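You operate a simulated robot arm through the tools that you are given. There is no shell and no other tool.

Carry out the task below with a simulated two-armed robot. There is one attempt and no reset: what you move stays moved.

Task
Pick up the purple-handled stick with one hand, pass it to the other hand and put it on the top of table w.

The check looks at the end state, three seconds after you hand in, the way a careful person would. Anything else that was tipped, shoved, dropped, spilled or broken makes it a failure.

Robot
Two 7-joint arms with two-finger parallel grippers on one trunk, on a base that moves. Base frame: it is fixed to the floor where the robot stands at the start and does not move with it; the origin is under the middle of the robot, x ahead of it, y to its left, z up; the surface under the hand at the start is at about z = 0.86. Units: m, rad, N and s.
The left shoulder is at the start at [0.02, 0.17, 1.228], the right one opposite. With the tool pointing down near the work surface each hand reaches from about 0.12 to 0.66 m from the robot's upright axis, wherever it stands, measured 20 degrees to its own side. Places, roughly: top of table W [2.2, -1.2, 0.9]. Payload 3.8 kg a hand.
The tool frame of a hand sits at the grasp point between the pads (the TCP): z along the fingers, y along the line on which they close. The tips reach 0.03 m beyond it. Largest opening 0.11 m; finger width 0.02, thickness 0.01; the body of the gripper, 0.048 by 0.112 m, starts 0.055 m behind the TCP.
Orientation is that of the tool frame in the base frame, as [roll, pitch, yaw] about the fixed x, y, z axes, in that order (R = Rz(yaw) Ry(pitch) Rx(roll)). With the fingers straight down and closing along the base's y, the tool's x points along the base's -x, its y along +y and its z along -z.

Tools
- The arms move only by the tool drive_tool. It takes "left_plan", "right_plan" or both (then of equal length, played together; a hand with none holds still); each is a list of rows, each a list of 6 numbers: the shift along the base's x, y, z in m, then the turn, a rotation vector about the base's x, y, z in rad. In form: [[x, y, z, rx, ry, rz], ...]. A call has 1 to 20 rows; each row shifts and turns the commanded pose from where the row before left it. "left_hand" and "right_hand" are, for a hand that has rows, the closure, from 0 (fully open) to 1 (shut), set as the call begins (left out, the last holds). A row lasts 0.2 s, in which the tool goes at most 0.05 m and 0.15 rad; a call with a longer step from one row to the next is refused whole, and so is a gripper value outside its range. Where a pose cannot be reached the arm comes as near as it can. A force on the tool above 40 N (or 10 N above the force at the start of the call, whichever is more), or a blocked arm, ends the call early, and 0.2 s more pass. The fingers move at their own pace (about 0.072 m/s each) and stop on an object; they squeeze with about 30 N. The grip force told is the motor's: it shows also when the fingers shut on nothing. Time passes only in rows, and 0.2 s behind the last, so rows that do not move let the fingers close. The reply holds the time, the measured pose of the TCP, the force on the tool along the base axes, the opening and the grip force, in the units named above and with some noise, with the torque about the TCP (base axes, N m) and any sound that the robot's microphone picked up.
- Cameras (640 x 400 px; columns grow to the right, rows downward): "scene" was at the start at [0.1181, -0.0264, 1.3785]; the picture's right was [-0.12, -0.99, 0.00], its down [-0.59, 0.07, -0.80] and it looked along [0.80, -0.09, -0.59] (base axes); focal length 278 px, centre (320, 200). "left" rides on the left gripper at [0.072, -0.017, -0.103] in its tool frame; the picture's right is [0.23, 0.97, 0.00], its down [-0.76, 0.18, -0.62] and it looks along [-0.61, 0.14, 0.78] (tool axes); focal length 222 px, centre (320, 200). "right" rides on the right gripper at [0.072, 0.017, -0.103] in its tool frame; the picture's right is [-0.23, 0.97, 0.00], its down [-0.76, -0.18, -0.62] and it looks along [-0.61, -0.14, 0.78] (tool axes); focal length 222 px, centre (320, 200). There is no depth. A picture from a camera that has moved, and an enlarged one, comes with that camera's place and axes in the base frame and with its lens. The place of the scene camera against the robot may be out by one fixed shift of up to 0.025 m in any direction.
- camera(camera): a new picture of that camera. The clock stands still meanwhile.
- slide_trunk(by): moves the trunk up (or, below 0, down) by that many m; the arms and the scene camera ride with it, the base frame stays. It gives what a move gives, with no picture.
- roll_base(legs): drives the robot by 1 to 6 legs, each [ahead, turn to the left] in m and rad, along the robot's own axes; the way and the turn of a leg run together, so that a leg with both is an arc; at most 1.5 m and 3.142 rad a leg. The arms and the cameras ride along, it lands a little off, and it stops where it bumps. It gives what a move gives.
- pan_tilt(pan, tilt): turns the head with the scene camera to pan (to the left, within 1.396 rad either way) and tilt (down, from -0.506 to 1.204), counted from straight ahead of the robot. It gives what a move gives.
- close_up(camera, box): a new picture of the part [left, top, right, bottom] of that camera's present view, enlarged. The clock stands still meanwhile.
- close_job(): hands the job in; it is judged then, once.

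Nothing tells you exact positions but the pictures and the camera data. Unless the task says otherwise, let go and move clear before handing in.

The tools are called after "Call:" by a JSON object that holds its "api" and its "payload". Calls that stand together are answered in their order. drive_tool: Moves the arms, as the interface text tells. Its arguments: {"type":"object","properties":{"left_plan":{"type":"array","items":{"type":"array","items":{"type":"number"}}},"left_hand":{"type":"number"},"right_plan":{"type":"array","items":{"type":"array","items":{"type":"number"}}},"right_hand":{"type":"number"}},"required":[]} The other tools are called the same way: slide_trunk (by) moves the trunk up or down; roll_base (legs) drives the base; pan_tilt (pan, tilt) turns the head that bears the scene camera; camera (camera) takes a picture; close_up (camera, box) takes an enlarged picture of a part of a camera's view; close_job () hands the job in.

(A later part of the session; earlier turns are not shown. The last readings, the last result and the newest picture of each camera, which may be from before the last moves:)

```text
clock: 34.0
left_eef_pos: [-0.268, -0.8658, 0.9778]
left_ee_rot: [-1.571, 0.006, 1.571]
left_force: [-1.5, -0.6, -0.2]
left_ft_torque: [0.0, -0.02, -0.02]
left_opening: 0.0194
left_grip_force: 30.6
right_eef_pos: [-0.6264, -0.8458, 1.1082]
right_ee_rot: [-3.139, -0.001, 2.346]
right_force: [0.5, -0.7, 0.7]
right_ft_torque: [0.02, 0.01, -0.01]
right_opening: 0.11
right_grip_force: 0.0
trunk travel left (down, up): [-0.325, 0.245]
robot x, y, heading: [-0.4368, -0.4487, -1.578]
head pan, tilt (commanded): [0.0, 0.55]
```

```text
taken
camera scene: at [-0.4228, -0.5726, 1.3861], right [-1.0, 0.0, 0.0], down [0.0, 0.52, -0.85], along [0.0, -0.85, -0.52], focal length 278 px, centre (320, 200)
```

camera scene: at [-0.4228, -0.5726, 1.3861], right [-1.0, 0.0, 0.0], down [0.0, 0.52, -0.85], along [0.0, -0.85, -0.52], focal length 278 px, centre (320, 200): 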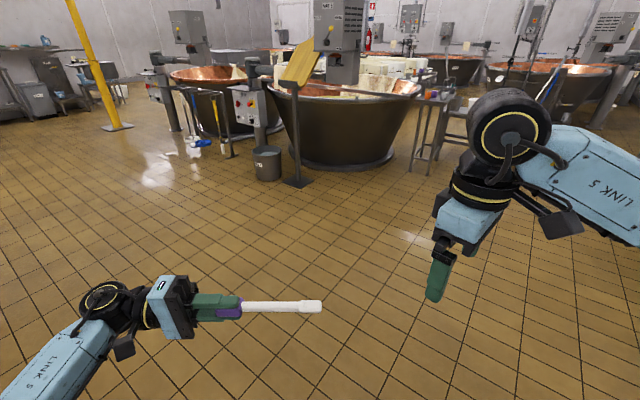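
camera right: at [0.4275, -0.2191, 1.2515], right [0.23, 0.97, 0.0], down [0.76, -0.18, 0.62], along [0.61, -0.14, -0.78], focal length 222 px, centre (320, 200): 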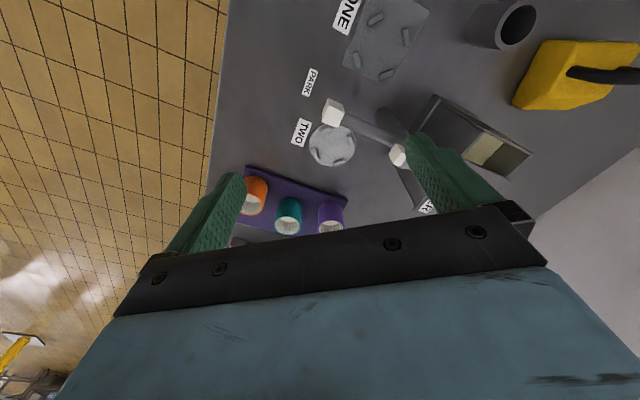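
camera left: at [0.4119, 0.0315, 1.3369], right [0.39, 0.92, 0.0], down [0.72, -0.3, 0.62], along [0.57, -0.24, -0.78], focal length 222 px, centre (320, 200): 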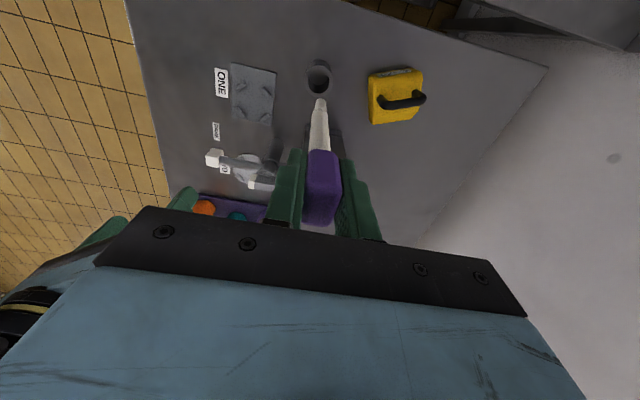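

The right hand moves freely again. Now I'll turn the left hand 45 degrees so the stick points back to my right.

Call:
{"api": "drive_tool", "payload": {"left_plan": [[-0.014, 0, 0.012, 0, 0, -0.131], [-0.014, 0, 0.012, 0, 0, -0.131], [-0.014, 0, 0.012, 0, 0, -0.131], [-0.014, 0, 0.012, 0, 0, -0.131], [-0.014, 0, 0.012, 0, 0, -0.131], [-0.014, 0, 0.012, 0, 0, -0.13], [0, 0, 0, 0, 0, 0]]}}

Call:
{"api": "camera", "payload": {"camera": "scene"}}

Call:
{"api": "camera", "payload": {"camera": "right"}}

```text
clock: 35.6
left_eef_pos: [-0.3506, -0.8681, 1.0537]
left_ee_rot: [-1.571, 0.006, 0.784]
left_force: [-0.6, 0.6, 0.1]
left_ft_torque: [-0.03, 0.0, 0.02]
left_opening: 0.0194
left_grip_force: 29.9
right_eef_pos: [-0.6264, -0.8458, 1.1086]
right_ee_rot: [-3.14, -0.001, 2.35]
right_force: [0.2, -0.4, 0.0]
right_ft_torque: [-0.01, -0.02, 0.01]
right_opening: 0.1102
right_grip_force: 0.0
trunk travel left (down, up): [-0.325, 0.245]
robot x, y, heading: [-0.4336, -0.4427, -1.577]
head pan, tilt (commanded): [0.0, 0.55]
```

```text
taken
camera scene: at [-0.4225, -0.5726, 1.3861], right [-1.0, 0.0, 0.0], down [0.0, 0.52, -0.85], along [0.0, -0.85, -0.52], focal length 278 px, centre (320, 200)
```

scene: 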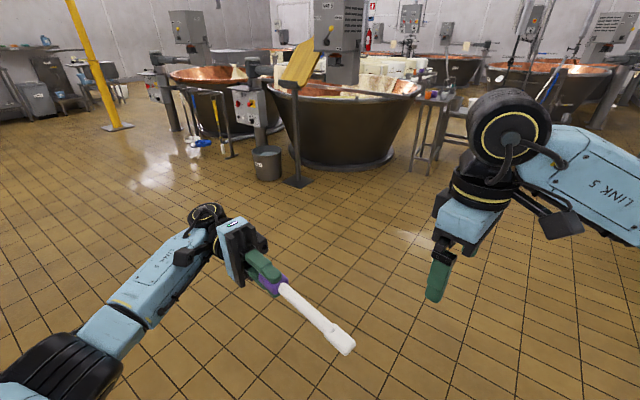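

```text
taken
camera right: at [-0.6657, -0.7822, 1.2121], right [0.85, 0.52, 0.0], down [0.41, -0.67, 0.62], along [0.32, -0.53, -0.78], focal length 222 px, centre (320, 200)
```

right: 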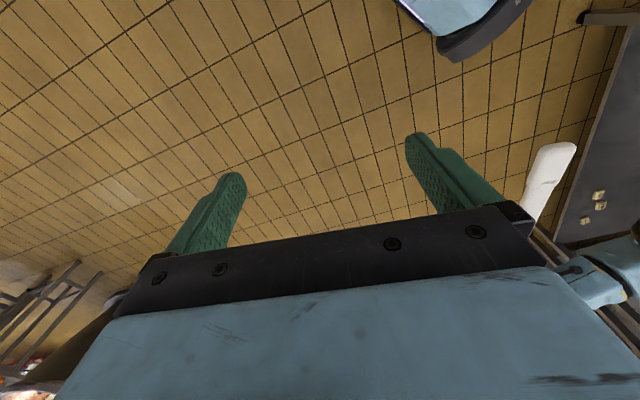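

The stick is level and points back-right. The right camera puts its tip at (-0.468, -0.749), which matches my estimate, so I'll bring the open right hand to just above the middle of the shaft.

Call:
{"api": "drive_tool", "payload": {"right_plan": [[0, 0, 0.025, 0, 0, 0], [0, 0, 0.025, 0, 0, 0], [0.035, 0.007, 0, 0, 0, 0], [0.035, 0.007, 0, 0, 0, 0], [0.035, 0.007, 0, 0, 0, 0], [0.035, 0.007, 0, 0, 0, 0], [0.035, 0.007, 0, 0, 0, 0], [0.037, 0.007, 0, 0, 0, 0], [0, 0, 0, 0, 0, 0]], "right_hand": 0}}

Call:
{"api": "camera", "payload": {"camera": "right"}}

Call:
{"api": "camera", "payload": {"camera": "scene"}}

Call:
{"api": "camera", "payload": {"camera": "left"}}

```text
clock: 37.6
left_eef_pos: [-0.3518, -0.8681, 1.0531]
left_ee_rot: [-1.572, 0.005, 0.786]
left_force: [-0.4, -0.1, 0.4]
left_ft_torque: [-0.03, -0.03, -0.01]
left_opening: 0.0194
left_grip_force: 30.2
right_eef_pos: [-0.4181, -0.8048, 1.1558]
right_ee_rot: [-3.14, 0.002, 2.349]
right_force: [0.0, -0.2, -0.4]
right_ft_torque: [-0.01, -0.03, 0.03]
right_opening: 0.1099
right_grip_force: 0.0
trunk travel left (down, up): [-0.325, 0.245]
robot x, y, heading: [-0.4355, -0.4463, -1.571]
head pan, tilt (commanded): [0.0, 0.55]
```

```text
taken
camera right: at [-0.4562, -0.7419, 1.26], right [0.85, 0.52, 0.0], down [0.41, -0.67, 0.62], along [0.32, -0.53, -0.78], focal length 222 px, centre (320, 200)
```

right: 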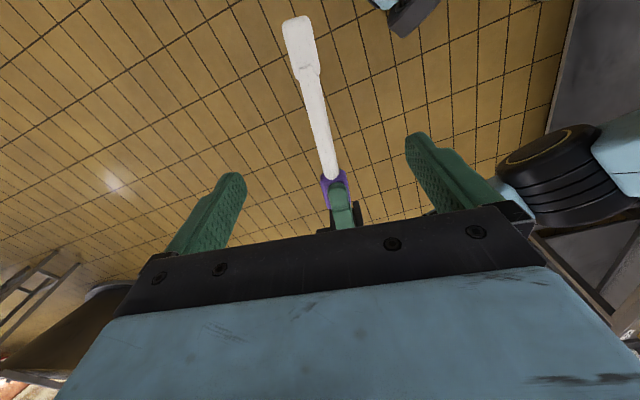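

```text
taken
camera scene: at [-0.4236, -0.5728, 1.3861], right [-1.0, 0.0, 0.0], down [0.0, 0.52, -0.85], along [0.0, -0.85, -0.52], focal length 278 px, centre (320, 200)
```

scene: 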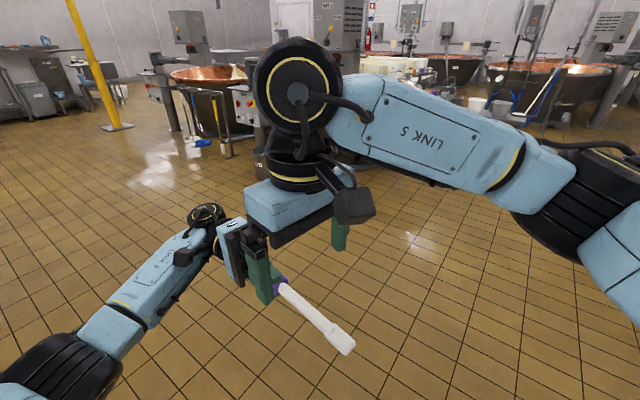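

```text
taken
camera left: at [-0.2279, -0.8897, 1.0687], right [0.16, 0.16, -0.97], down [-0.1, -0.98, -0.17], along [-0.98, 0.12, -0.14], focal length 222 px, centre (320, 200)
```

left: 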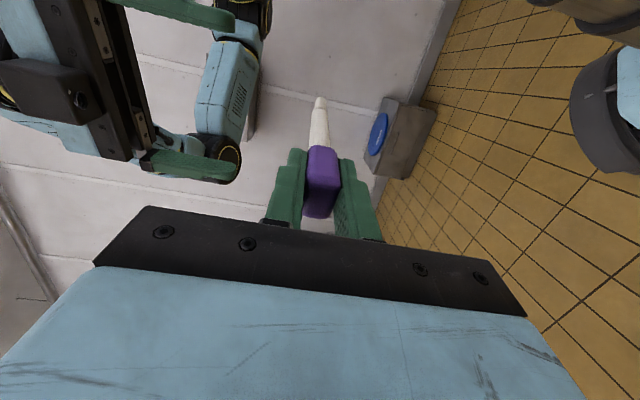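

The shaft is centred between the right fingers. I'll lower around it to z 1.066, then close.

Call:
{"api": "drive_tool", "payload": {"right_plan": [[0.001, 0.001, -0.018, 0, 0, 0], [0, 0, -0.018, 0, 0, 0], [0, 0, -0.018, 0, 0, 0], [0, 0, -0.018, 0, 0, 0], [0, 0, -0.018, 0, 0, 0], [0, 0, 0, 0, 0, 0]]}}

Call:
{"api": "camera", "payload": {"camera": "right"}}

Call:
{"api": "camera", "payload": {"camera": "left"}}

Call:
{"api": "close_up", "payload": {"camera": "scene", "box": [170, 150, 410, 380]}}

```text
clock: 39.0
left_eef_pos: [-0.3509, -0.867, 1.0533]
left_ee_rot: [-1.57, 0.005, 0.786]
left_force: [-0.4, 0.7, -0.4]
left_ft_torque: [-0.01, 0.01, -0.03]
left_opening: 0.0193
left_grip_force: 29.9
right_eef_pos: [-0.4162, -0.8024, 1.0671]
right_ee_rot: [-3.14, 0.0, 2.349]
right_force: [-0.3, -0.6, 1.0]
right_ft_torque: [-0.02, 0.01, -0.02]
right_opening: 0.1101
right_grip_force: 0.1
trunk travel left (down, up): [-0.325, 0.245]
robot x, y, heading: [-0.4308, -0.4473, -1.568]
head pan, tilt (commanded): [0.0, 0.55]
```

```text
taken
camera right: at [-0.4546, -0.7397, 1.1709], right [0.85, 0.52, 0.0], down [0.41, -0.67, 0.62], along [0.32, -0.53, -0.78], focal length 222 px, centre (320, 200)
```

right: 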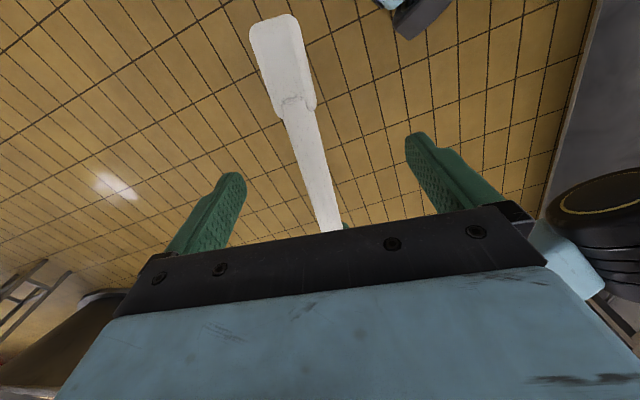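

```text
taken
camera left: at [-0.2272, -0.8896, 1.0687], right [0.16, 0.16, -0.98], down [-0.1, -0.98, -0.17], along [-0.98, 0.12, -0.14], focal length 222 px, centre (320, 200)
```

left: 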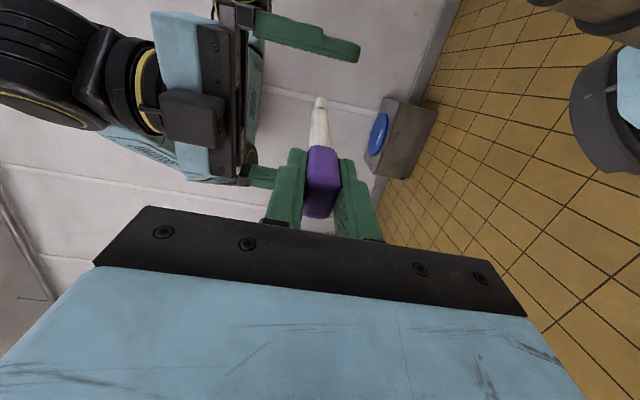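

```text
1.74 times, centred on (290, 265) of scene
camera zoom: at [-0.4229, -0.5727, 1.3861], right [-1.0, 0.0, 0.0], down [0.0, 0.52, -0.85], along [0.0, -0.85, -0.52], focal length 483 px, centre (372, 87)
```

zoom: 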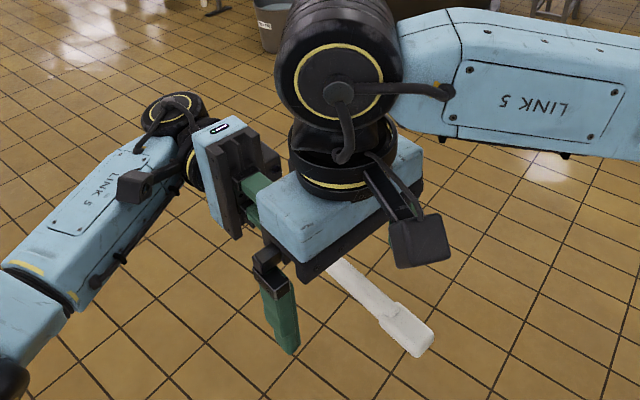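

The shaft is between the right fingers to within about 2 mm. I'll close the right hand on it.

Call:
{"api": "drive_tool", "payload": {"right_plan": [[-0.001, -0.001, 0, 0, 0, 0], [0, 0, 0, 0, 0, 0], [0, 0, 0, 0, 0, 0], [0, 0, 0, 0, 0, 0], [0, 0, 0, 0, 0, 0], [0, 0, 0, 0, 0, 0]], "right_hand": 1}}

Call:
{"api": "camera", "payload": {"camera": "right"}}

Call:
{"api": "camera", "payload": {"camera": "left"}}

```text
clock: 40.4
left_eef_pos: [-0.3519, -0.8682, 1.053]
left_ee_rot: [-1.572, 0.004, 0.787]
left_force: [4.8, 3.8, -0.3]
left_ft_torque: [-0.02, -0.01, -1.04]
left_opening: 0.0194
left_grip_force: 29.7
right_eef_pos: [-0.4159, -0.8038, 1.0674]
right_ee_rot: [-3.14, 0.0, 2.349]
right_force: [-4.1, -3.7, -0.2]
right_ft_torque: [-0.02, 0.13, 0.56]
right_opening: 0.0149
right_grip_force: 29.4
trunk travel left (down, up): [-0.325, 0.245]
robot x, y, heading: [-0.4305, -0.4446, -1.572]
head pan, tilt (commanded): [0.0, 0.55]
```

```text
taken
camera right: at [-0.4553, -0.741, 1.1716], right [0.85, 0.52, 0.0], down [0.41, -0.67, 0.62], along [0.32, -0.53, -0.78], focal length 222 px, centre (320, 200)
```

right: 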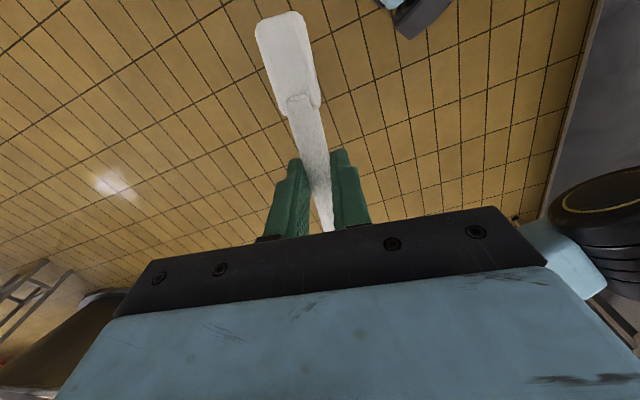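

```text
taken
camera left: at [-0.2272, -0.8896, 1.0686], right [0.16, 0.16, -0.98], down [-0.1, -0.98, -0.17], along [-0.98, 0.12, -0.14], focal length 222 px, centre (320, 200)
```

left: 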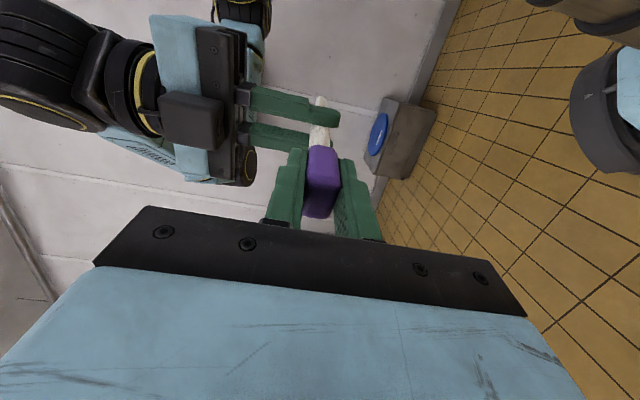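

The right hand holds the shaft at 0.015 opening and 29 N. Now I'll open the left hand partway and back it straight off along the stick.

Call:
{"api": "drive_tool", "payload": {"left_plan": [[0, 0, 0, 0, 0, 0], [0, 0, 0, 0, 0, 0], [0, 0, 0, 0, 0, 0], [0, 0, 0, 0, 0, 0]], "left_hand": 0.4}}

Call:
{"api": "camera", "payload": {"camera": "left"}}

```text
clock: 41.4
left_eef_pos: [-0.3512, -0.8678, 1.0524]
left_ee_rot: [-1.572, 0.006, 0.786]
left_force: [1.1, 0.0, 0.1]
left_ft_torque: [0.01, -0.04, 0.0]
left_opening: 0.066
left_grip_force: 0.0
right_eef_pos: [-0.4165, -0.8031, 1.0673]
right_ee_rot: [-3.141, -0.001, 2.35]
right_force: [-0.8, 0.4, 0.2]
right_ft_torque: [0.03, -0.02, -0.03]
right_opening: 0.0151
right_grip_force: 30.2
trunk travel left (down, up): [-0.325, 0.245]
robot x, y, heading: [-0.4329, -0.4473, -1.579]
head pan, tilt (commanded): [0.0, 0.55]
```

```text
taken
camera left: at [-0.2273, -0.8896, 1.0687], right [0.16, 0.16, -0.98], down [-0.1, -0.98, -0.17], along [-0.98, 0.12, -0.14], focal length 222 px, centre (320, 200)
```

left: 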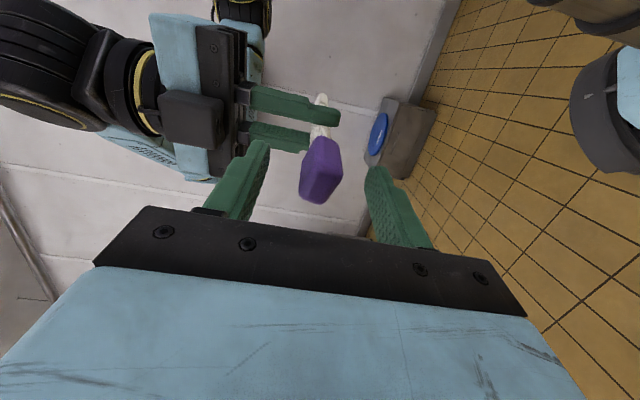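

The right hand holds the stick on its own. I'll draw the two hands apart along the stick's axis.

Call:
{"api": "drive_tool", "payload": {"left_plan": [[0.007, -0.007, 0, 0, 0, 0], [0.007, -0.007, 0, 0, 0, 0], [0.007, -0.007, 0, 0, 0, 0], [0.007, -0.007, 0, 0, 0, 0], [0, 0, 0, 0, 0, 0]], "right_plan": [[-0.01, 0.01, 0, 0, 0, 0], [-0.01, 0.01, 0, 0, 0, 0], [-0.01, 0.01, 0, 0, 0, 0], [-0.01, 0.01, 0, 0, 0, 0], [0, 0, 0, 0, 0, 0]]}}

Call:
{"api": "camera", "payload": {"camera": "left"}}

Call:
{"api": "camera", "payload": {"camera": "scene"}}

```text
clock: 42.6
left_eef_pos: [-0.3291, -0.8783, 1.0636]
left_ee_rot: [-1.57, 0.003, 0.789]
left_force: [0.6, 0.2, 0.5]
left_ft_torque: [0.01, -0.03, 0.0]
left_opening: 0.066
left_grip_force: 0.0
left hand out of reach, approached as far as the arm can: row 2, 3, 4
right_eef_pos: [-0.4559, -0.7653, 1.0674]
right_ee_rot: [-3.14, 0.001, 2.348]
right_force: [0.5, -0.8, -0.2]
right_ft_torque: [0.01, 0.05, 0.03]
right_opening: 0.0151
right_grip_force: 30.3
trunk travel left (down, up): [-0.325, 0.245]
robot x, y, heading: [-0.434, -0.448, -1.578]
head pan, tilt (commanded): [0.0, 0.55]
```

```text
taken
camera left: at [-0.2045, -0.8991, 1.0801], right [0.16, 0.16, -0.97], down [-0.1, -0.98, -0.17], along [-0.98, 0.12, -0.14], focal length 222 px, centre (320, 200)
```

left: 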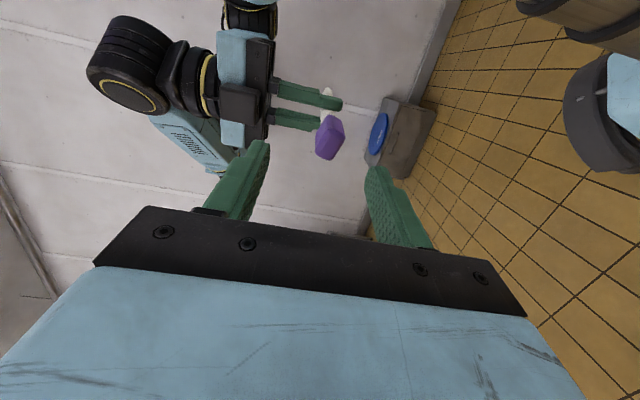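

```text
taken
camera scene: at [-0.4229, -0.5728, 1.3861], right [-1.0, 0.0, 0.0], down [0.0, 0.52, -0.85], along [0.0, -0.85, -0.52], focal length 278 px, centre (320, 200)
```

scene: 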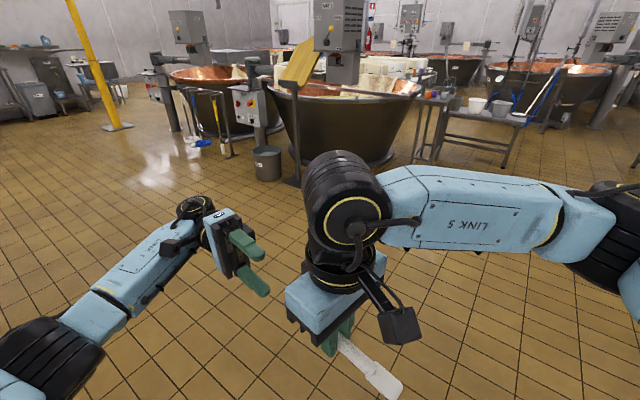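

The hand-over is done: the right hand has the stick and the left is clear. I'll unwind the left hand out to its side and point it down again.

Call:
{"api": "drive_tool", "payload": {"left_plan": [[0.02, 0, 0, 0, 0, 0.13], [0.02, 0, 0, 0, 0, 0.13], [0.02, 0.0, 0, 0, 0, 0.13], [0.02, 0.0, 0, 0, 0, 0.13], [0.02, 0.0, 0, 0, 0, 0.13], [0.01, 0.0, 0, 0, 0, 0.13], [0, 0, 0.01, 0, -0.1428, 0], [0, 0, 0.01, 0, -0.1428, 0], [0, 0, 0.01, 0, -0.1428, 0], [0, 0, 0.01, 0, -0.1428, 0], [0, 0, 0.01, 0, -0.1428, 0], [0, 0, 0.01, 0, -0.1428, 0], [0, 0, 0.01, 0, -0.1428, 0], [0, 0, 0.01, 0, -0.1428, 0], [0, 0, 0.01, 0, -0.1428, 0], [0, 0, 0.01, 0, -0.1428, 0], [0, 0, 0.01, 0, -0.1428, 0], [0, 0, 0, 0, 0, 0]]}}

Call:
{"api": "camera", "payload": {"camera": "scene"}}

Call:
{"api": "camera", "payload": {"camera": "right"}}

```text
clock: 46.4
left_eef_pos: [-0.217, -0.8777, 1.1737]
left_ee_rot: [3.14, -0.006, 1.564]
left_force: [0.8, -0.9, 0.7]
left_ft_torque: [-0.01, 0.02, -0.01]
left_opening: 0.0659
left_grip_force: 0.0
right_eef_pos: [-0.453, -0.7639, 1.0672]
right_ee_rot: [-3.139, 0.0, 2.349]
right_force: [-0.4, 0.1, 0.7]
right_ft_torque: [0.04, 0.02, 0.03]
right_opening: 0.015
right_grip_force: 30.4
trunk travel left (down, up): [-0.325, 0.245]
robot x, y, heading: [-0.4311, -0.448, -1.573]
head pan, tilt (commanded): [0.0, 0.55]
```

```text
taken
camera scene: at [-0.4225, -0.5729, 1.3861], right [-1.0, 0.0, 0.0], down [0.0, 0.52, -0.85], along [0.0, -0.85, -0.52], focal length 278 px, centre (320, 200)
```

scene: 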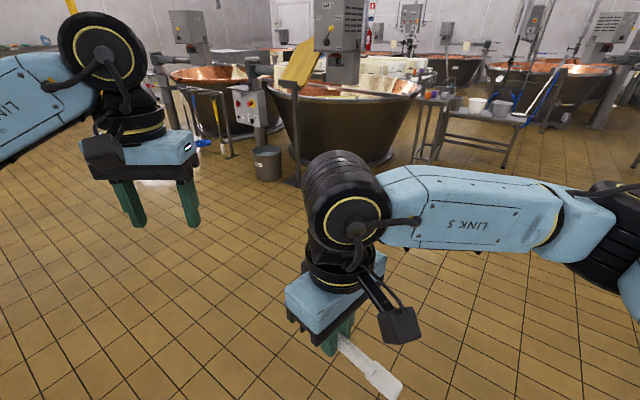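

```text
taken
camera right: at [-0.4927, -0.7018, 1.1719], right [0.85, 0.52, 0.0], down [0.41, -0.67, 0.62], along [0.32, -0.53, -0.78], focal length 222 px, centre (320, 200)
```

right: 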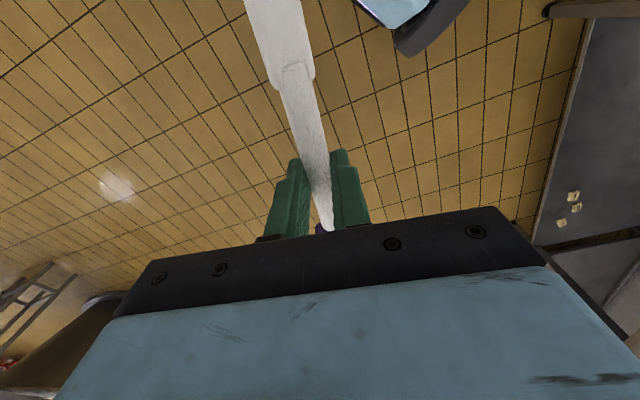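

The left hand is clear and pointing down. In the right camera the stick seems to sit a little differently in the grip than before, so I'll look closer.

Call:
{"api": "close_up", "payload": {"camera": "right", "box": [200, 0, 440, 250]}}

Call:
{"api": "close_up", "payload": {"camera": "scene", "box": [250, 250, 450, 400]}}

Call:
{"api": "camera", "payload": {"camera": "left"}}

```text
1.60 times, centred on (320, 125) of right
camera zoom: at [-0.4927, -0.7018, 1.1719], right [0.85, 0.52, 0.0], down [0.41, -0.67, 0.62], along [0.32, -0.53, -0.78], focal length 355 px, centre (320, 320)
```

zoom: 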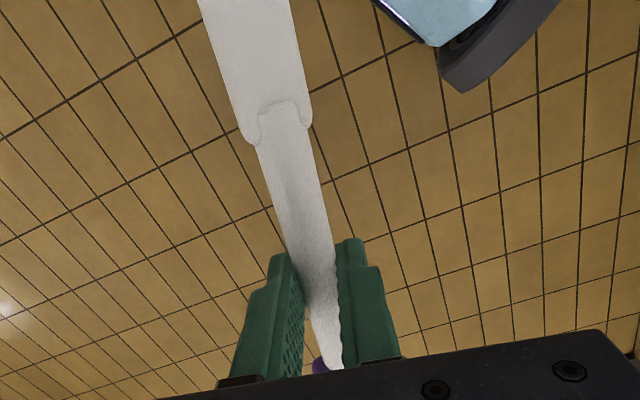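

```text
2.67 times, centred on (350, 325) of scene
camera zoom: at [-0.4225, -0.5729, 1.3861], right [-1.0, 0.0, 0.0], down [0.0, 0.52, -0.85], along [0.0, -0.85, -0.52], focal length 740 px, centre (240, -133)
```

zoom: 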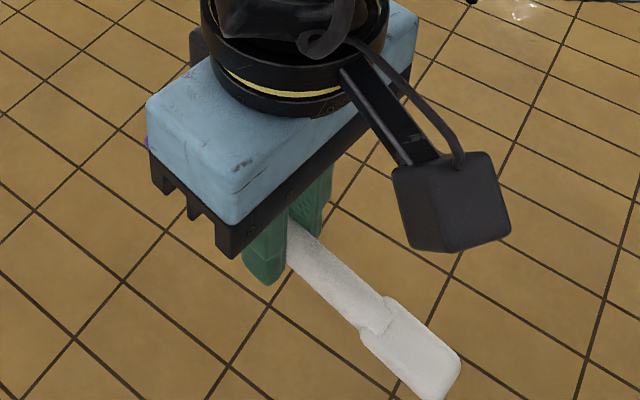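

```text
taken
camera left: at [-0.2343, -0.8054, 1.2777], right [0.97, 0.22, 0.0], down [0.17, -0.77, 0.62], along [0.14, -0.6, -0.79], focal length 222 px, centre (320, 200)
```

left: 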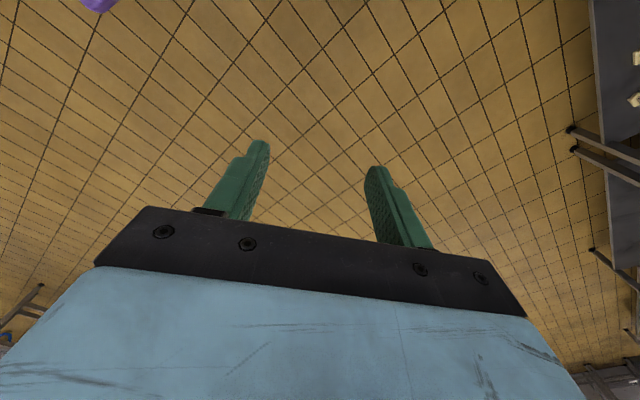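

The stick is firmly held and roughly level, and I'll watch for any further slip. Next I'll turn left and roll down the aisle, staying well off the tables, for a proper look at table W.

Call:
{"api": "roll_base", "payload": {"legs": [[0, 0.878], [1.2, 0]]}}

Call:
{"api": "pan_tilt", "payload": {"pan": 0.75, "tilt": 0.5}}

Call:
{"api": "camera", "payload": {"camera": "scene"}}

Call:
{"api": "camera", "payload": {"camera": "right"}}

```text
clock: 54.7
left_eef_pos: [0.947, -1.3225, 1.1753]
left_ee_rot: [-3.141, -0.005, 2.439]
left_force: [0.2, 0.7, 0.1]
left_ft_torque: [-0.04, -0.01, 0.0]
left_opening: 0.0661
left_grip_force: 0.0
right_eef_pos: [0.7113, -1.4312, 1.0685]
right_ee_rot: [-3.14, 0.0, -3.062]
right_force: [-0.8, -0.3, 1.1]
right_ft_torque: [0.0, 0.0, -0.02]
right_opening: 0.0151
right_grip_force: 30.8
trunk travel left (down, up): [-0.325, 0.245]
robot x, y, heading: [0.479, -1.2114, -0.699]
head pan, tilt (commanded): [0.0, 0.55]
```

```text
clock: 55.8
left_eef_pos: [0.9473, -1.3241, 1.1751]
left_ee_rot: [3.141, -0.004, 2.437]
left_force: [0.0, 1.2, -0.5]
left_ft_torque: [-0.01, -0.02, 0.02]
left_opening: 0.0661
left_grip_force: 0.1
right_eef_pos: [0.711, -1.4316, 1.0692]
right_ee_rot: [3.141, 0.0, -3.062]
right_force: [0.2, -0.5, 0.4]
right_ft_torque: [0.02, 0.01, -0.03]
right_opening: 0.0148
right_grip_force: 29.9
trunk travel left (down, up): [-0.325, 0.245]
robot x, y, heading: [0.4798, -1.2139, -0.702]
head pan, tilt (commanded): [0.75, 0.499]
```

```text
taken
camera scene: at [0.5956, -1.2357, 1.3907], right [0.05, -1.0, 0.0], down [-0.48, -0.02, -0.88], along [0.88, 0.04, -0.48], focal length 278 px, centre (320, 200)
```

scene: 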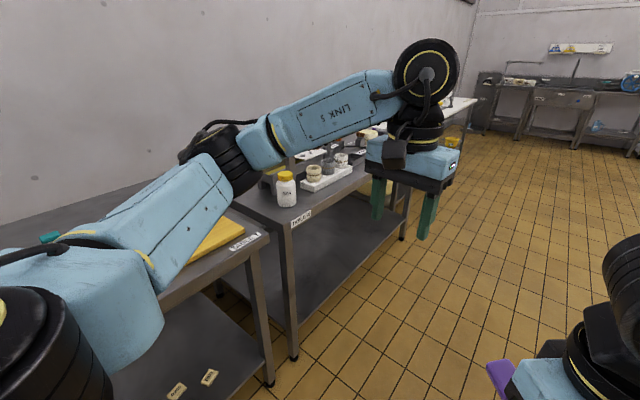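

```text
taken
camera right: at [0.6354, -1.4207, 1.172], right [0.15, 0.99, 0.0], down [0.77, -0.12, 0.62], along [0.62, -0.09, -0.78], focal length 222 px, centre (320, 200)
```

right: 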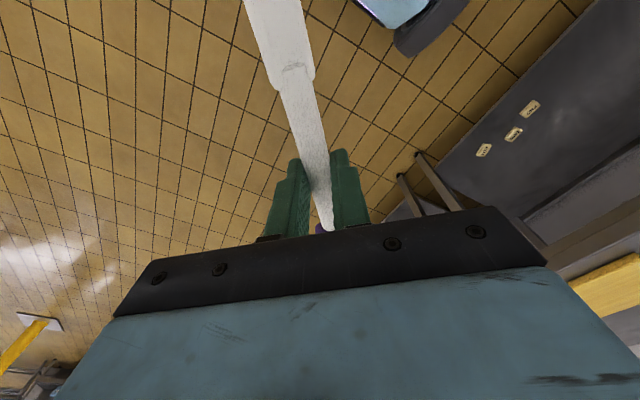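

The stick hasn't slipped further. Table W's near corner is at about (1.39, -1.08), and its top looks closer to z 0.85. I'll roll on to beside its middle, about 0.75 m off the edge, and turn to face it.

Call:
{"api": "roll_base", "payload": {"legs": [[1.36, 0], [0, 1.64]]}}

Call:
{"api": "pan_tilt", "payload": {"pan": 0.0, "tilt": 0.55}}

Call:
{"api": "camera", "payload": {"camera": "scene"}}

Call:
{"api": "camera", "payload": {"camera": "left"}}

Call:
{"api": "camera", "payload": {"camera": "right"}}

```text
clock: 66.7
left_eef_pos: [1.618, -1.6259, 1.1747]
left_ee_rot: [3.142, -0.007, -2.203]
left_force: [0.3, 0.0, 0.1]
left_ft_torque: [-0.03, 0.01, 0.01]
left_opening: 0.066
left_grip_force: 0.1
right_eef_pos: [1.7429, -1.8558, 1.0683]
right_ee_rot: [-3.14, 0.001, -1.419]
right_force: [-0.1, 0.3, -0.2]
right_ft_torque: [0.0, 0.01, 0.01]
right_opening: 0.015
right_grip_force: 29.9
trunk travel left (down, up): [-0.325, 0.245]
robot x, y, heading: [1.5393, -2.1021, 0.943]
head pan, tilt (commanded): [0.75, 0.499]
```

```text
clock: 67.8
left_eef_pos: [1.6172, -1.6262, 1.1765]
left_ee_rot: [3.141, -0.006, -2.203]
left_force: [-0.3, -1.4, -1.0]
left_ft_torque: [0.0, -0.01, -0.02]
left_opening: 0.0658
left_grip_force: 0.0
right_eef_pos: [1.7435, -1.8562, 1.0689]
right_ee_rot: [-3.138, 0.002, -1.418]
right_force: [0.4, 0.3, -0.9]
right_ft_torque: [-0.02, 0.0, -0.02]
right_opening: 0.0153
right_grip_force: 30.2
trunk travel left (down, up): [-0.325, 0.245]
robot x, y, heading: [1.5386, -2.0993, 0.937]
head pan, tilt (commanded): [0.0, 0.55]
```

```text
taken
camera scene: at [1.6148, -2.0282, 1.3861], right [0.81, -0.59, 0.0], down [-0.31, -0.42, -0.85], along [0.5, 0.69, -0.52], focal length 278 px, centre (320, 200)
```

scene: 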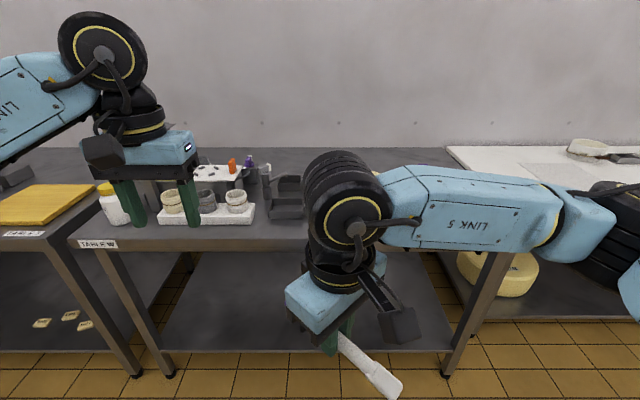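

```text
taken
camera left: at [1.5884, -1.6941, 1.2779], right [-0.92, 0.39, 0.0], down [0.31, 0.72, 0.62], along [0.24, 0.57, -0.79], focal length 222 px, centre (320, 200)
```

left: 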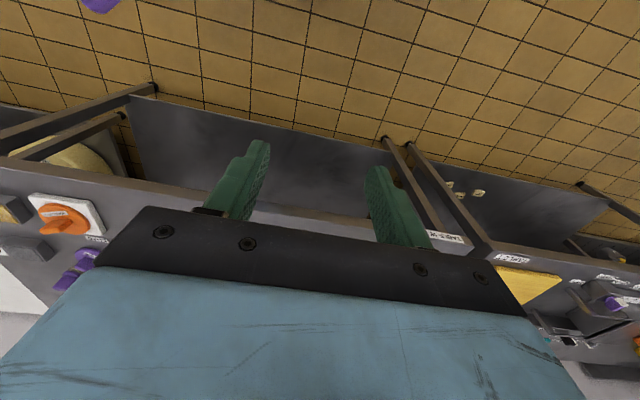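

```text
taken
camera right: at [1.7372, -1.9299, 1.1719], right [-1.0, 0.08, 0.0], down [0.06, 0.78, 0.62], along [0.05, 0.62, -0.78], focal length 222 px, centre (320, 200)
```

right: 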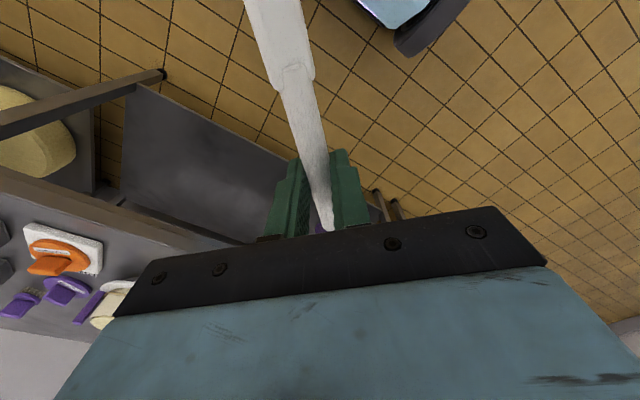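

I'm squarely facing table W. My arms block parts of the view, so I'll move the right hand further right and the left hand further left before choosing a spot.

Call:
{"api": "drive_tool", "payload": {"left_plan": [[-0.02, 0.012, 0, 0, 0, 0], [-0.02, 0.012, 0, 0, 0, 0], [-0.02, 0.012, 0, 0, 0, 0], [-0.02, 0.012, 0, 0, 0, 0], [-0.02, 0.012, 0, 0, 0, 0], [0, 0, 0, 0, 0, 0], [0, 0, 0, 0, 0, 0]], "right_plan": [[0.032, -0.024, 0, 0, 0, 0], [0.032, -0.024, 0, 0, 0, 0], [0.032, -0.024, 0, 0, 0, 0], [0.032, -0.024, 0, 0, 0, 0], [0.032, -0.024, 0, 0, 0, 0], [0.032, -0.024, 0, 0, 0, 0], [0, 0, 0, 0, 0, 0]]}}

Call:
{"api": "pan_tilt", "payload": {"pan": -0.1, "tilt": 0.45}}

Call:
{"api": "camera", "payload": {"camera": "scene"}}

```text
clock: 69.4
left_eef_pos: [1.5186, -1.5657, 1.176]
left_ee_rot: [-3.14, -0.006, -2.203]
left_force: [0.0, -0.8, -0.1]
left_ft_torque: [0.02, -0.02, 0.0]
left_opening: 0.0659
left_grip_force: 0.1
right_eef_pos: [1.9344, -1.999, 1.0673]
right_ee_rot: [-3.141, -0.001, -1.419]
right_force: [-0.4, 0.5, 0.3]
right_ft_torque: [-0.01, 0.0, 0.0]
right_opening: 0.015
right_grip_force: 30.4
trunk travel left (down, up): [-0.325, 0.245]
robot x, y, heading: [1.5383, -2.1012, 0.942]
head pan, tilt (commanded): [0.0, 0.55]
```

```text
clock: 70.0
left_eef_pos: [1.519, -1.5664, 1.1764]
left_ee_rot: [-3.141, -0.006, -2.203]
left_force: [-0.2, 0.2, 0.0]
left_ft_torque: [0.01, -0.01, -0.01]
left_opening: 0.0658
left_grip_force: 0.1
right_eef_pos: [1.9348, -1.9996, 1.0656]
right_ee_rot: [-3.139, 0.001, -1.419]
right_force: [0.6, -0.9, -0.6]
right_ft_torque: [-0.02, 0.03, -0.06]
right_opening: 0.0154
right_grip_force: 30.3
trunk travel left (down, up): [-0.325, 0.245]
robot x, y, heading: [1.5395, -2.1007, 0.939]
head pan, tilt (commanded): [-0.099, 0.45]
```

```text
taken
camera scene: at [1.6233, -2.0324, 1.3951], right [0.75, -0.67, 0.0], down [-0.29, -0.33, -0.9], along [0.6, 0.67, -0.44], focal length 278 px, centre (320, 200)
```

scene: 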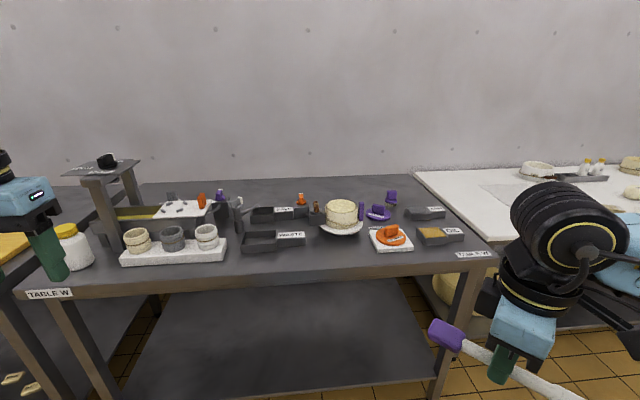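

Now I can see table W well. There is a free strip along its front edge, in front of the middle tray and the cake plate, between the jar tray on the left and the orange item on the right. I'll zoom in to measure it.

Call:
{"api": "close_up", "payload": {"camera": "scene", "box": [200, 180, 440, 320]}}

Call:
{"api": "close_up", "payload": {"camera": "scene", "box": [20, 140, 280, 310]}}

Call:
{"api": "camera", "payload": {"camera": "right"}}

Call:
{"api": "camera", "payload": {"camera": "left"}}

```text
2.67 times, centred on (320, 250) of scene
camera zoom: at [1.6233, -2.0324, 1.3951], right [0.75, -0.67, 0.0], down [-0.29, -0.33, -0.9], along [0.6, 0.67, -0.44], focal length 740 px, centre (320, 67)
```

zoom: 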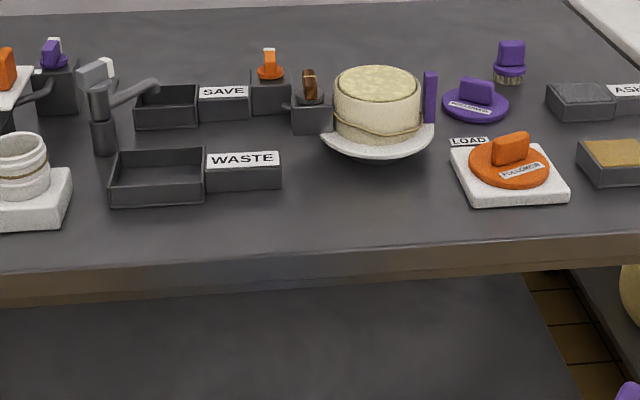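

```text
2.35 times, centred on (150, 225) of scene
camera zoom: at [1.6233, -2.0324, 1.3951], right [0.75, -0.67, 0.0], down [-0.29, -0.33, -0.9], along [0.6, 0.67, -0.44], focal length 653 px, centre (720, 141)
```

zoom: 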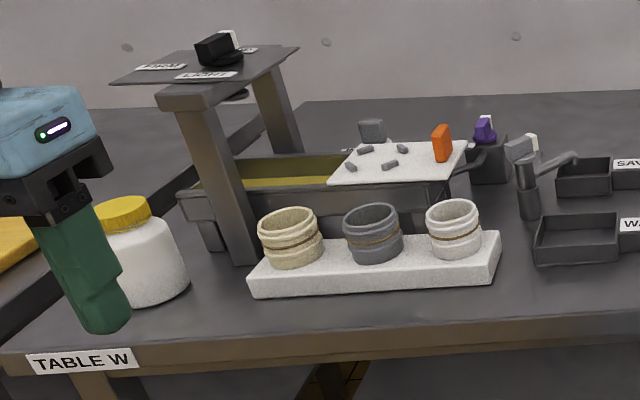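

```text
taken
camera right: at [1.929, -2.0739, 1.1705], right [-1.0, 0.08, 0.0], down [0.06, 0.78, 0.62], along [0.05, 0.62, -0.78], focal length 222 px, centre (320, 200)
```

right: 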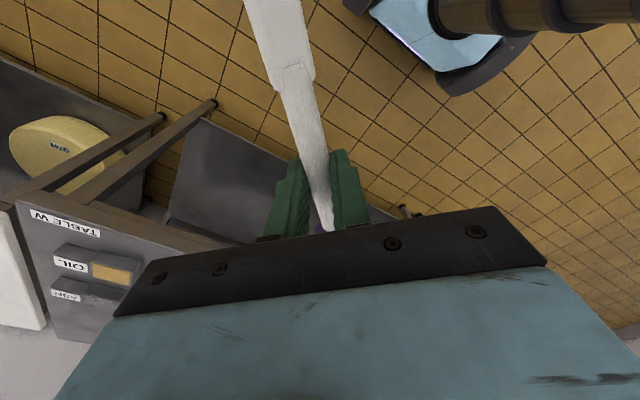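

```text
taken
camera left: at [1.4896, -1.6346, 1.2793], right [-0.92, 0.39, 0.0], down [0.31, 0.72, 0.62], along [0.24, 0.57, -0.79], focal length 222 px, centre (320, 200)
```

left: 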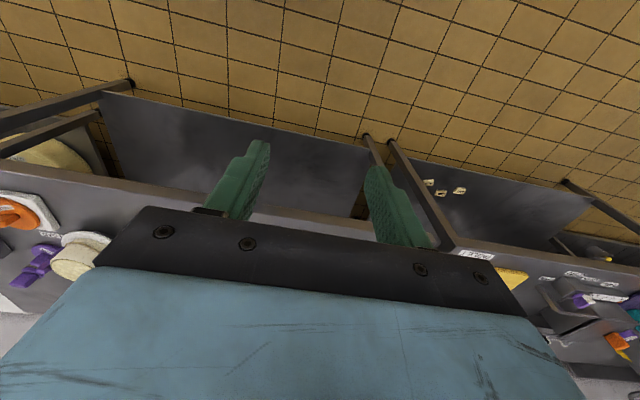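

The free patch lies between the WASTE tray and the LOAD tray, about 0.18 m deep at the front edge, and runs along the table direction. While still off the table, I'll test whether the right hand can turn the stick parallel to the edge at table height.

Call:
{"api": "drive_tool", "payload": {"right_plan": [[-0.008, 0.033, -0.027, 0, 0, 0], [-0.008, 0.033, -0.027, 0, 0, 0], [-0.008, 0.033, -0.027, 0, 0, 0], [-0.008, 0.033, -0.027, 0, 0, 0], [-0.008, 0.033, -0.027, 0, 0, 0], [-0.008, 0.033, -0.027, 0, 0, 0], [0, 0, 0, 0, 0, 0.1], [0, 0, 0, 0, 0, 0.1], [0, 0, 0, 0, 0, 0.1], [0, 0, 0, 0, 0, 0.1], [0, 0, 0, 0, 0, 0]]}}

Call:
{"api": "camera", "payload": {"camera": "scene"}}

Call:
{"api": "camera", "payload": {"camera": "right"}}

```text
clock: 72.5
left_eef_pos: [1.5188, -1.5656, 1.1754]
left_ee_rot: [-3.141, -0.006, -2.202]
left_force: [-0.7, -0.8, 0.0]
left_ft_torque: [-0.01, -0.01, 0.02]
left_opening: 0.0659
left_grip_force: 0.1
right_eef_pos: [1.8878, -1.8021, 0.9042]
right_ee_rot: [-3.141, 0.001, -1.119]
right_force: [-0.9, 0.7, -0.9]
right_ft_torque: [0.02, -0.02, 0.02]
right_opening: 0.0151
right_grip_force: 29.6
right hand out of reach, approached as far as the arm can: row 10
trunk travel left (down, up): [-0.325, 0.245]
robot x, y, heading: [1.538, -2.1025, 0.944]
head pan, tilt (commanded): [-0.099, 0.45]
```

```text
taken
camera scene: at [1.6226, -2.032, 1.3952], right [0.75, -0.67, 0.0], down [-0.29, -0.32, -0.9], along [0.6, 0.67, -0.44], focal length 278 px, centre (320, 200)
```

scene: 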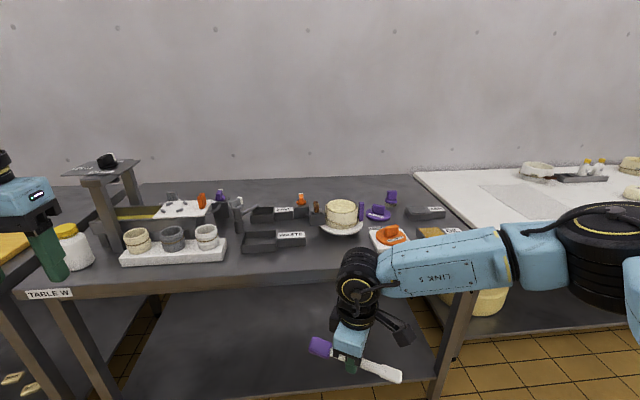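

```text
taken
camera right: at [1.9038, -1.8751, 1.0093], right [-0.98, -0.22, 0.0], down [-0.17, 0.76, 0.62], along [-0.14, 0.61, -0.78], focal length 222 px, centre (320, 200)
```

right: 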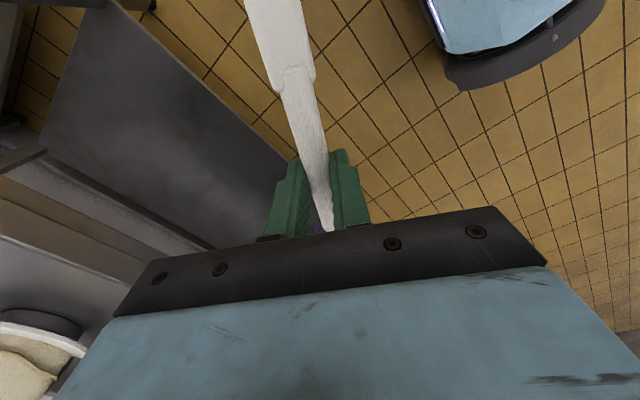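

The right hand can turn about 62 degrees at that height, so I'll stand angled about 40 degrees to the edge and lay the stick parallel to it. I'll raise the stick, ease the yaw, and roll round to a start point in front of the free patch.

Call:
{"api": "drive_tool", "payload": {"right_plan": [[0, 0, 0.03, 0, 0, -0.035], [0, 0, 0.03, 0, 0, -0.035], [0, 0, 0.03, 0, 0, -0.035], [0, 0, 0.03, 0, 0, -0.035], [0, 0, 0.03, 0, 0, -0.035], [0, 0, 0.03, 0, 0, -0.035], [0, 0, 0, 0, 0, 0]]}}

Call:
{"api": "roll_base", "payload": {"legs": [[0, -1.416], [0.596, 0], [0, 2.112]]}}

Call:
{"api": "pan_tilt", "payload": {"pan": -0.2, "tilt": 0.5}}

Call:
{"api": "camera", "payload": {"camera": "scene"}}

Call:
{"api": "camera", "payload": {"camera": "right"}}

```text
clock: 74.0
left_eef_pos: [1.5185, -1.5659, 1.1756]
left_ee_rot: [-3.14, -0.005, -2.202]
left_force: [0.6, 0.7, 0.0]
left_ft_torque: [0.02, 0.0, -0.01]
left_opening: 0.0659
left_grip_force: 0.0
right_eef_pos: [1.8871, -1.7988, 1.0863]
right_ee_rot: [-3.14, 0.0, -1.333]
right_force: [-0.2, -0.2, -1.0]
right_ft_torque: [-0.01, 0.0, -0.02]
right_opening: 0.0152
right_grip_force: 29.8
trunk travel left (down, up): [-0.325, 0.245]
robot x, y, heading: [1.5406, -2.1019, 0.941]
head pan, tilt (commanded): [-0.099, 0.45]
```

```text
clock: 85.9
left_eef_pos: [1.7375, -1.964, 1.1758]
left_ee_rot: [3.141, -0.005, -1.612]
left_force: [0.4, 0.4, 0.1]
left_ft_torque: [0.01, 0.0, -0.01]
left_opening: 0.066
left_grip_force: 0.1
right_eef_pos: [2.1738, -1.9521, 1.0856]
right_ee_rot: [-3.14, -0.001, -0.741]
right_force: [0.5, -0.2, -0.4]
right_ft_torque: [-0.04, -0.01, 0.0]
right_opening: 0.0147
right_grip_force: 30.2
trunk travel left (down, up): [-0.325, 0.245]
robot x, y, heading: [2.0486, -2.3959, 1.53]
head pan, tilt (commanded): [-0.099, 0.45]
```

```text
clock: 86.6
left_eef_pos: [1.7366, -1.9642, 1.176]
left_ee_rot: [3.14, -0.005, -1.613]
left_force: [0.1, -0.6, 0.0]
left_ft_torque: [0.0, 0.02, -0.03]
left_opening: 0.0662
left_grip_force: 0.1
right_eef_pos: [2.173, -1.9503, 1.0855]
right_ee_rot: [-3.14, 0.0, -0.742]
right_force: [-0.5, 0.6, -1.0]
right_ft_torque: [0.0, -0.02, -0.02]
right_opening: 0.0148
right_grip_force: 29.8
trunk travel left (down, up): [-0.325, 0.245]
robot x, y, heading: [2.0523, -2.4038, 1.531]
head pan, tilt (commanded): [-0.201, 0.499]
```

```text
taken
camera scene: at [2.0847, -2.3038, 1.3907], right [0.97, -0.24, 0.0], down [-0.11, -0.46, -0.88], along [0.21, 0.85, -0.48], focal length 278 px, centre (320, 200)
```

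scene: 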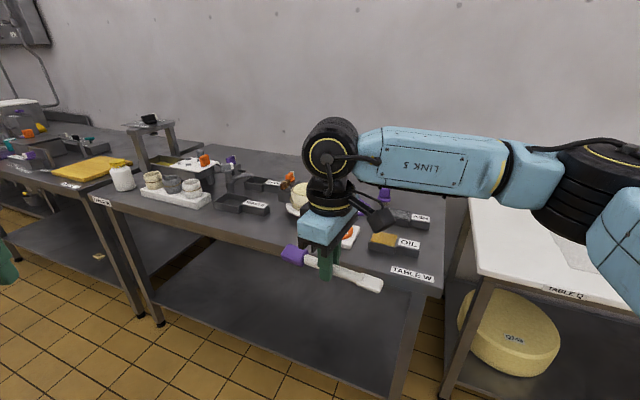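

```text
taken
camera right: at [2.2144, -2.0131, 1.1898], right [-0.83, -0.56, 0.0], down [-0.44, 0.64, 0.62], along [-0.35, 0.52, -0.78], focal length 222 px, centre (320, 200)
```

right: 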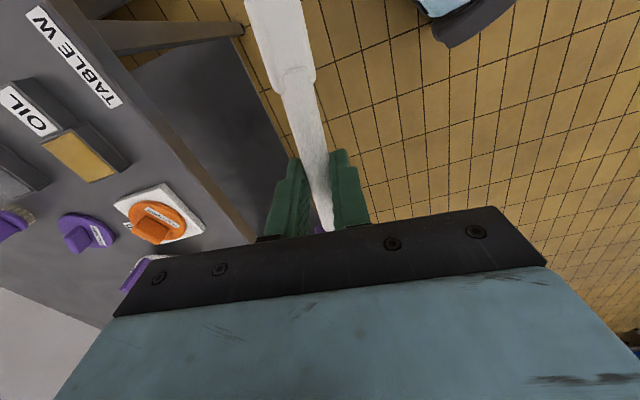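

I landed about 0.1 rad short of the planned heading. Before closing in, I'll use the right hand's camera to get the table edge and the LOAD tray more precisely.

Call:
{"api": "close_up", "payload": {"camera": "right", "box": [0, 0, 290, 290]}}

Call:
{"api": "close_up", "payload": {"camera": "scene", "box": [200, 150, 440, 310]}}

```text
1.38 times, centred on (145, 145) of right
camera zoom: at [2.2144, -2.0131, 1.1898], right [-0.83, -0.56, 0.0], down [-0.44, 0.64, 0.62], along [-0.35, 0.52, -0.78], focal length 306 px, centre (561, 276)
```

zoom: 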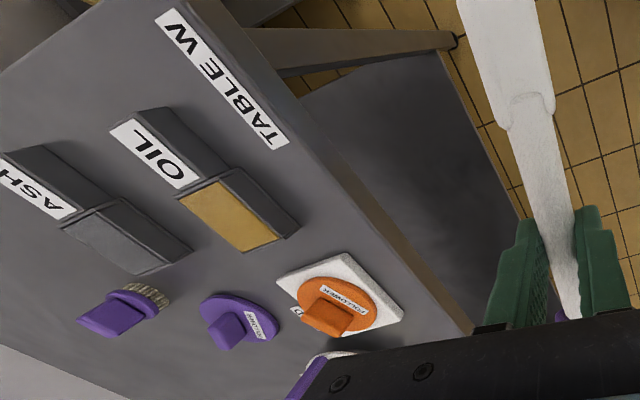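

```text
2.50 times, centred on (320, 230) of scene
camera zoom: at [2.0847, -2.3038, 1.3907], right [0.97, -0.24, 0.0], down [-0.11, -0.46, -0.88], along [0.21, 0.85, -0.48], focal length 694 px, centre (320, 125)
```

zoom: 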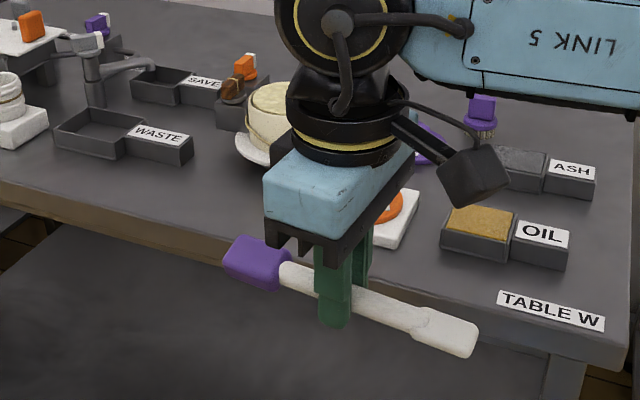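

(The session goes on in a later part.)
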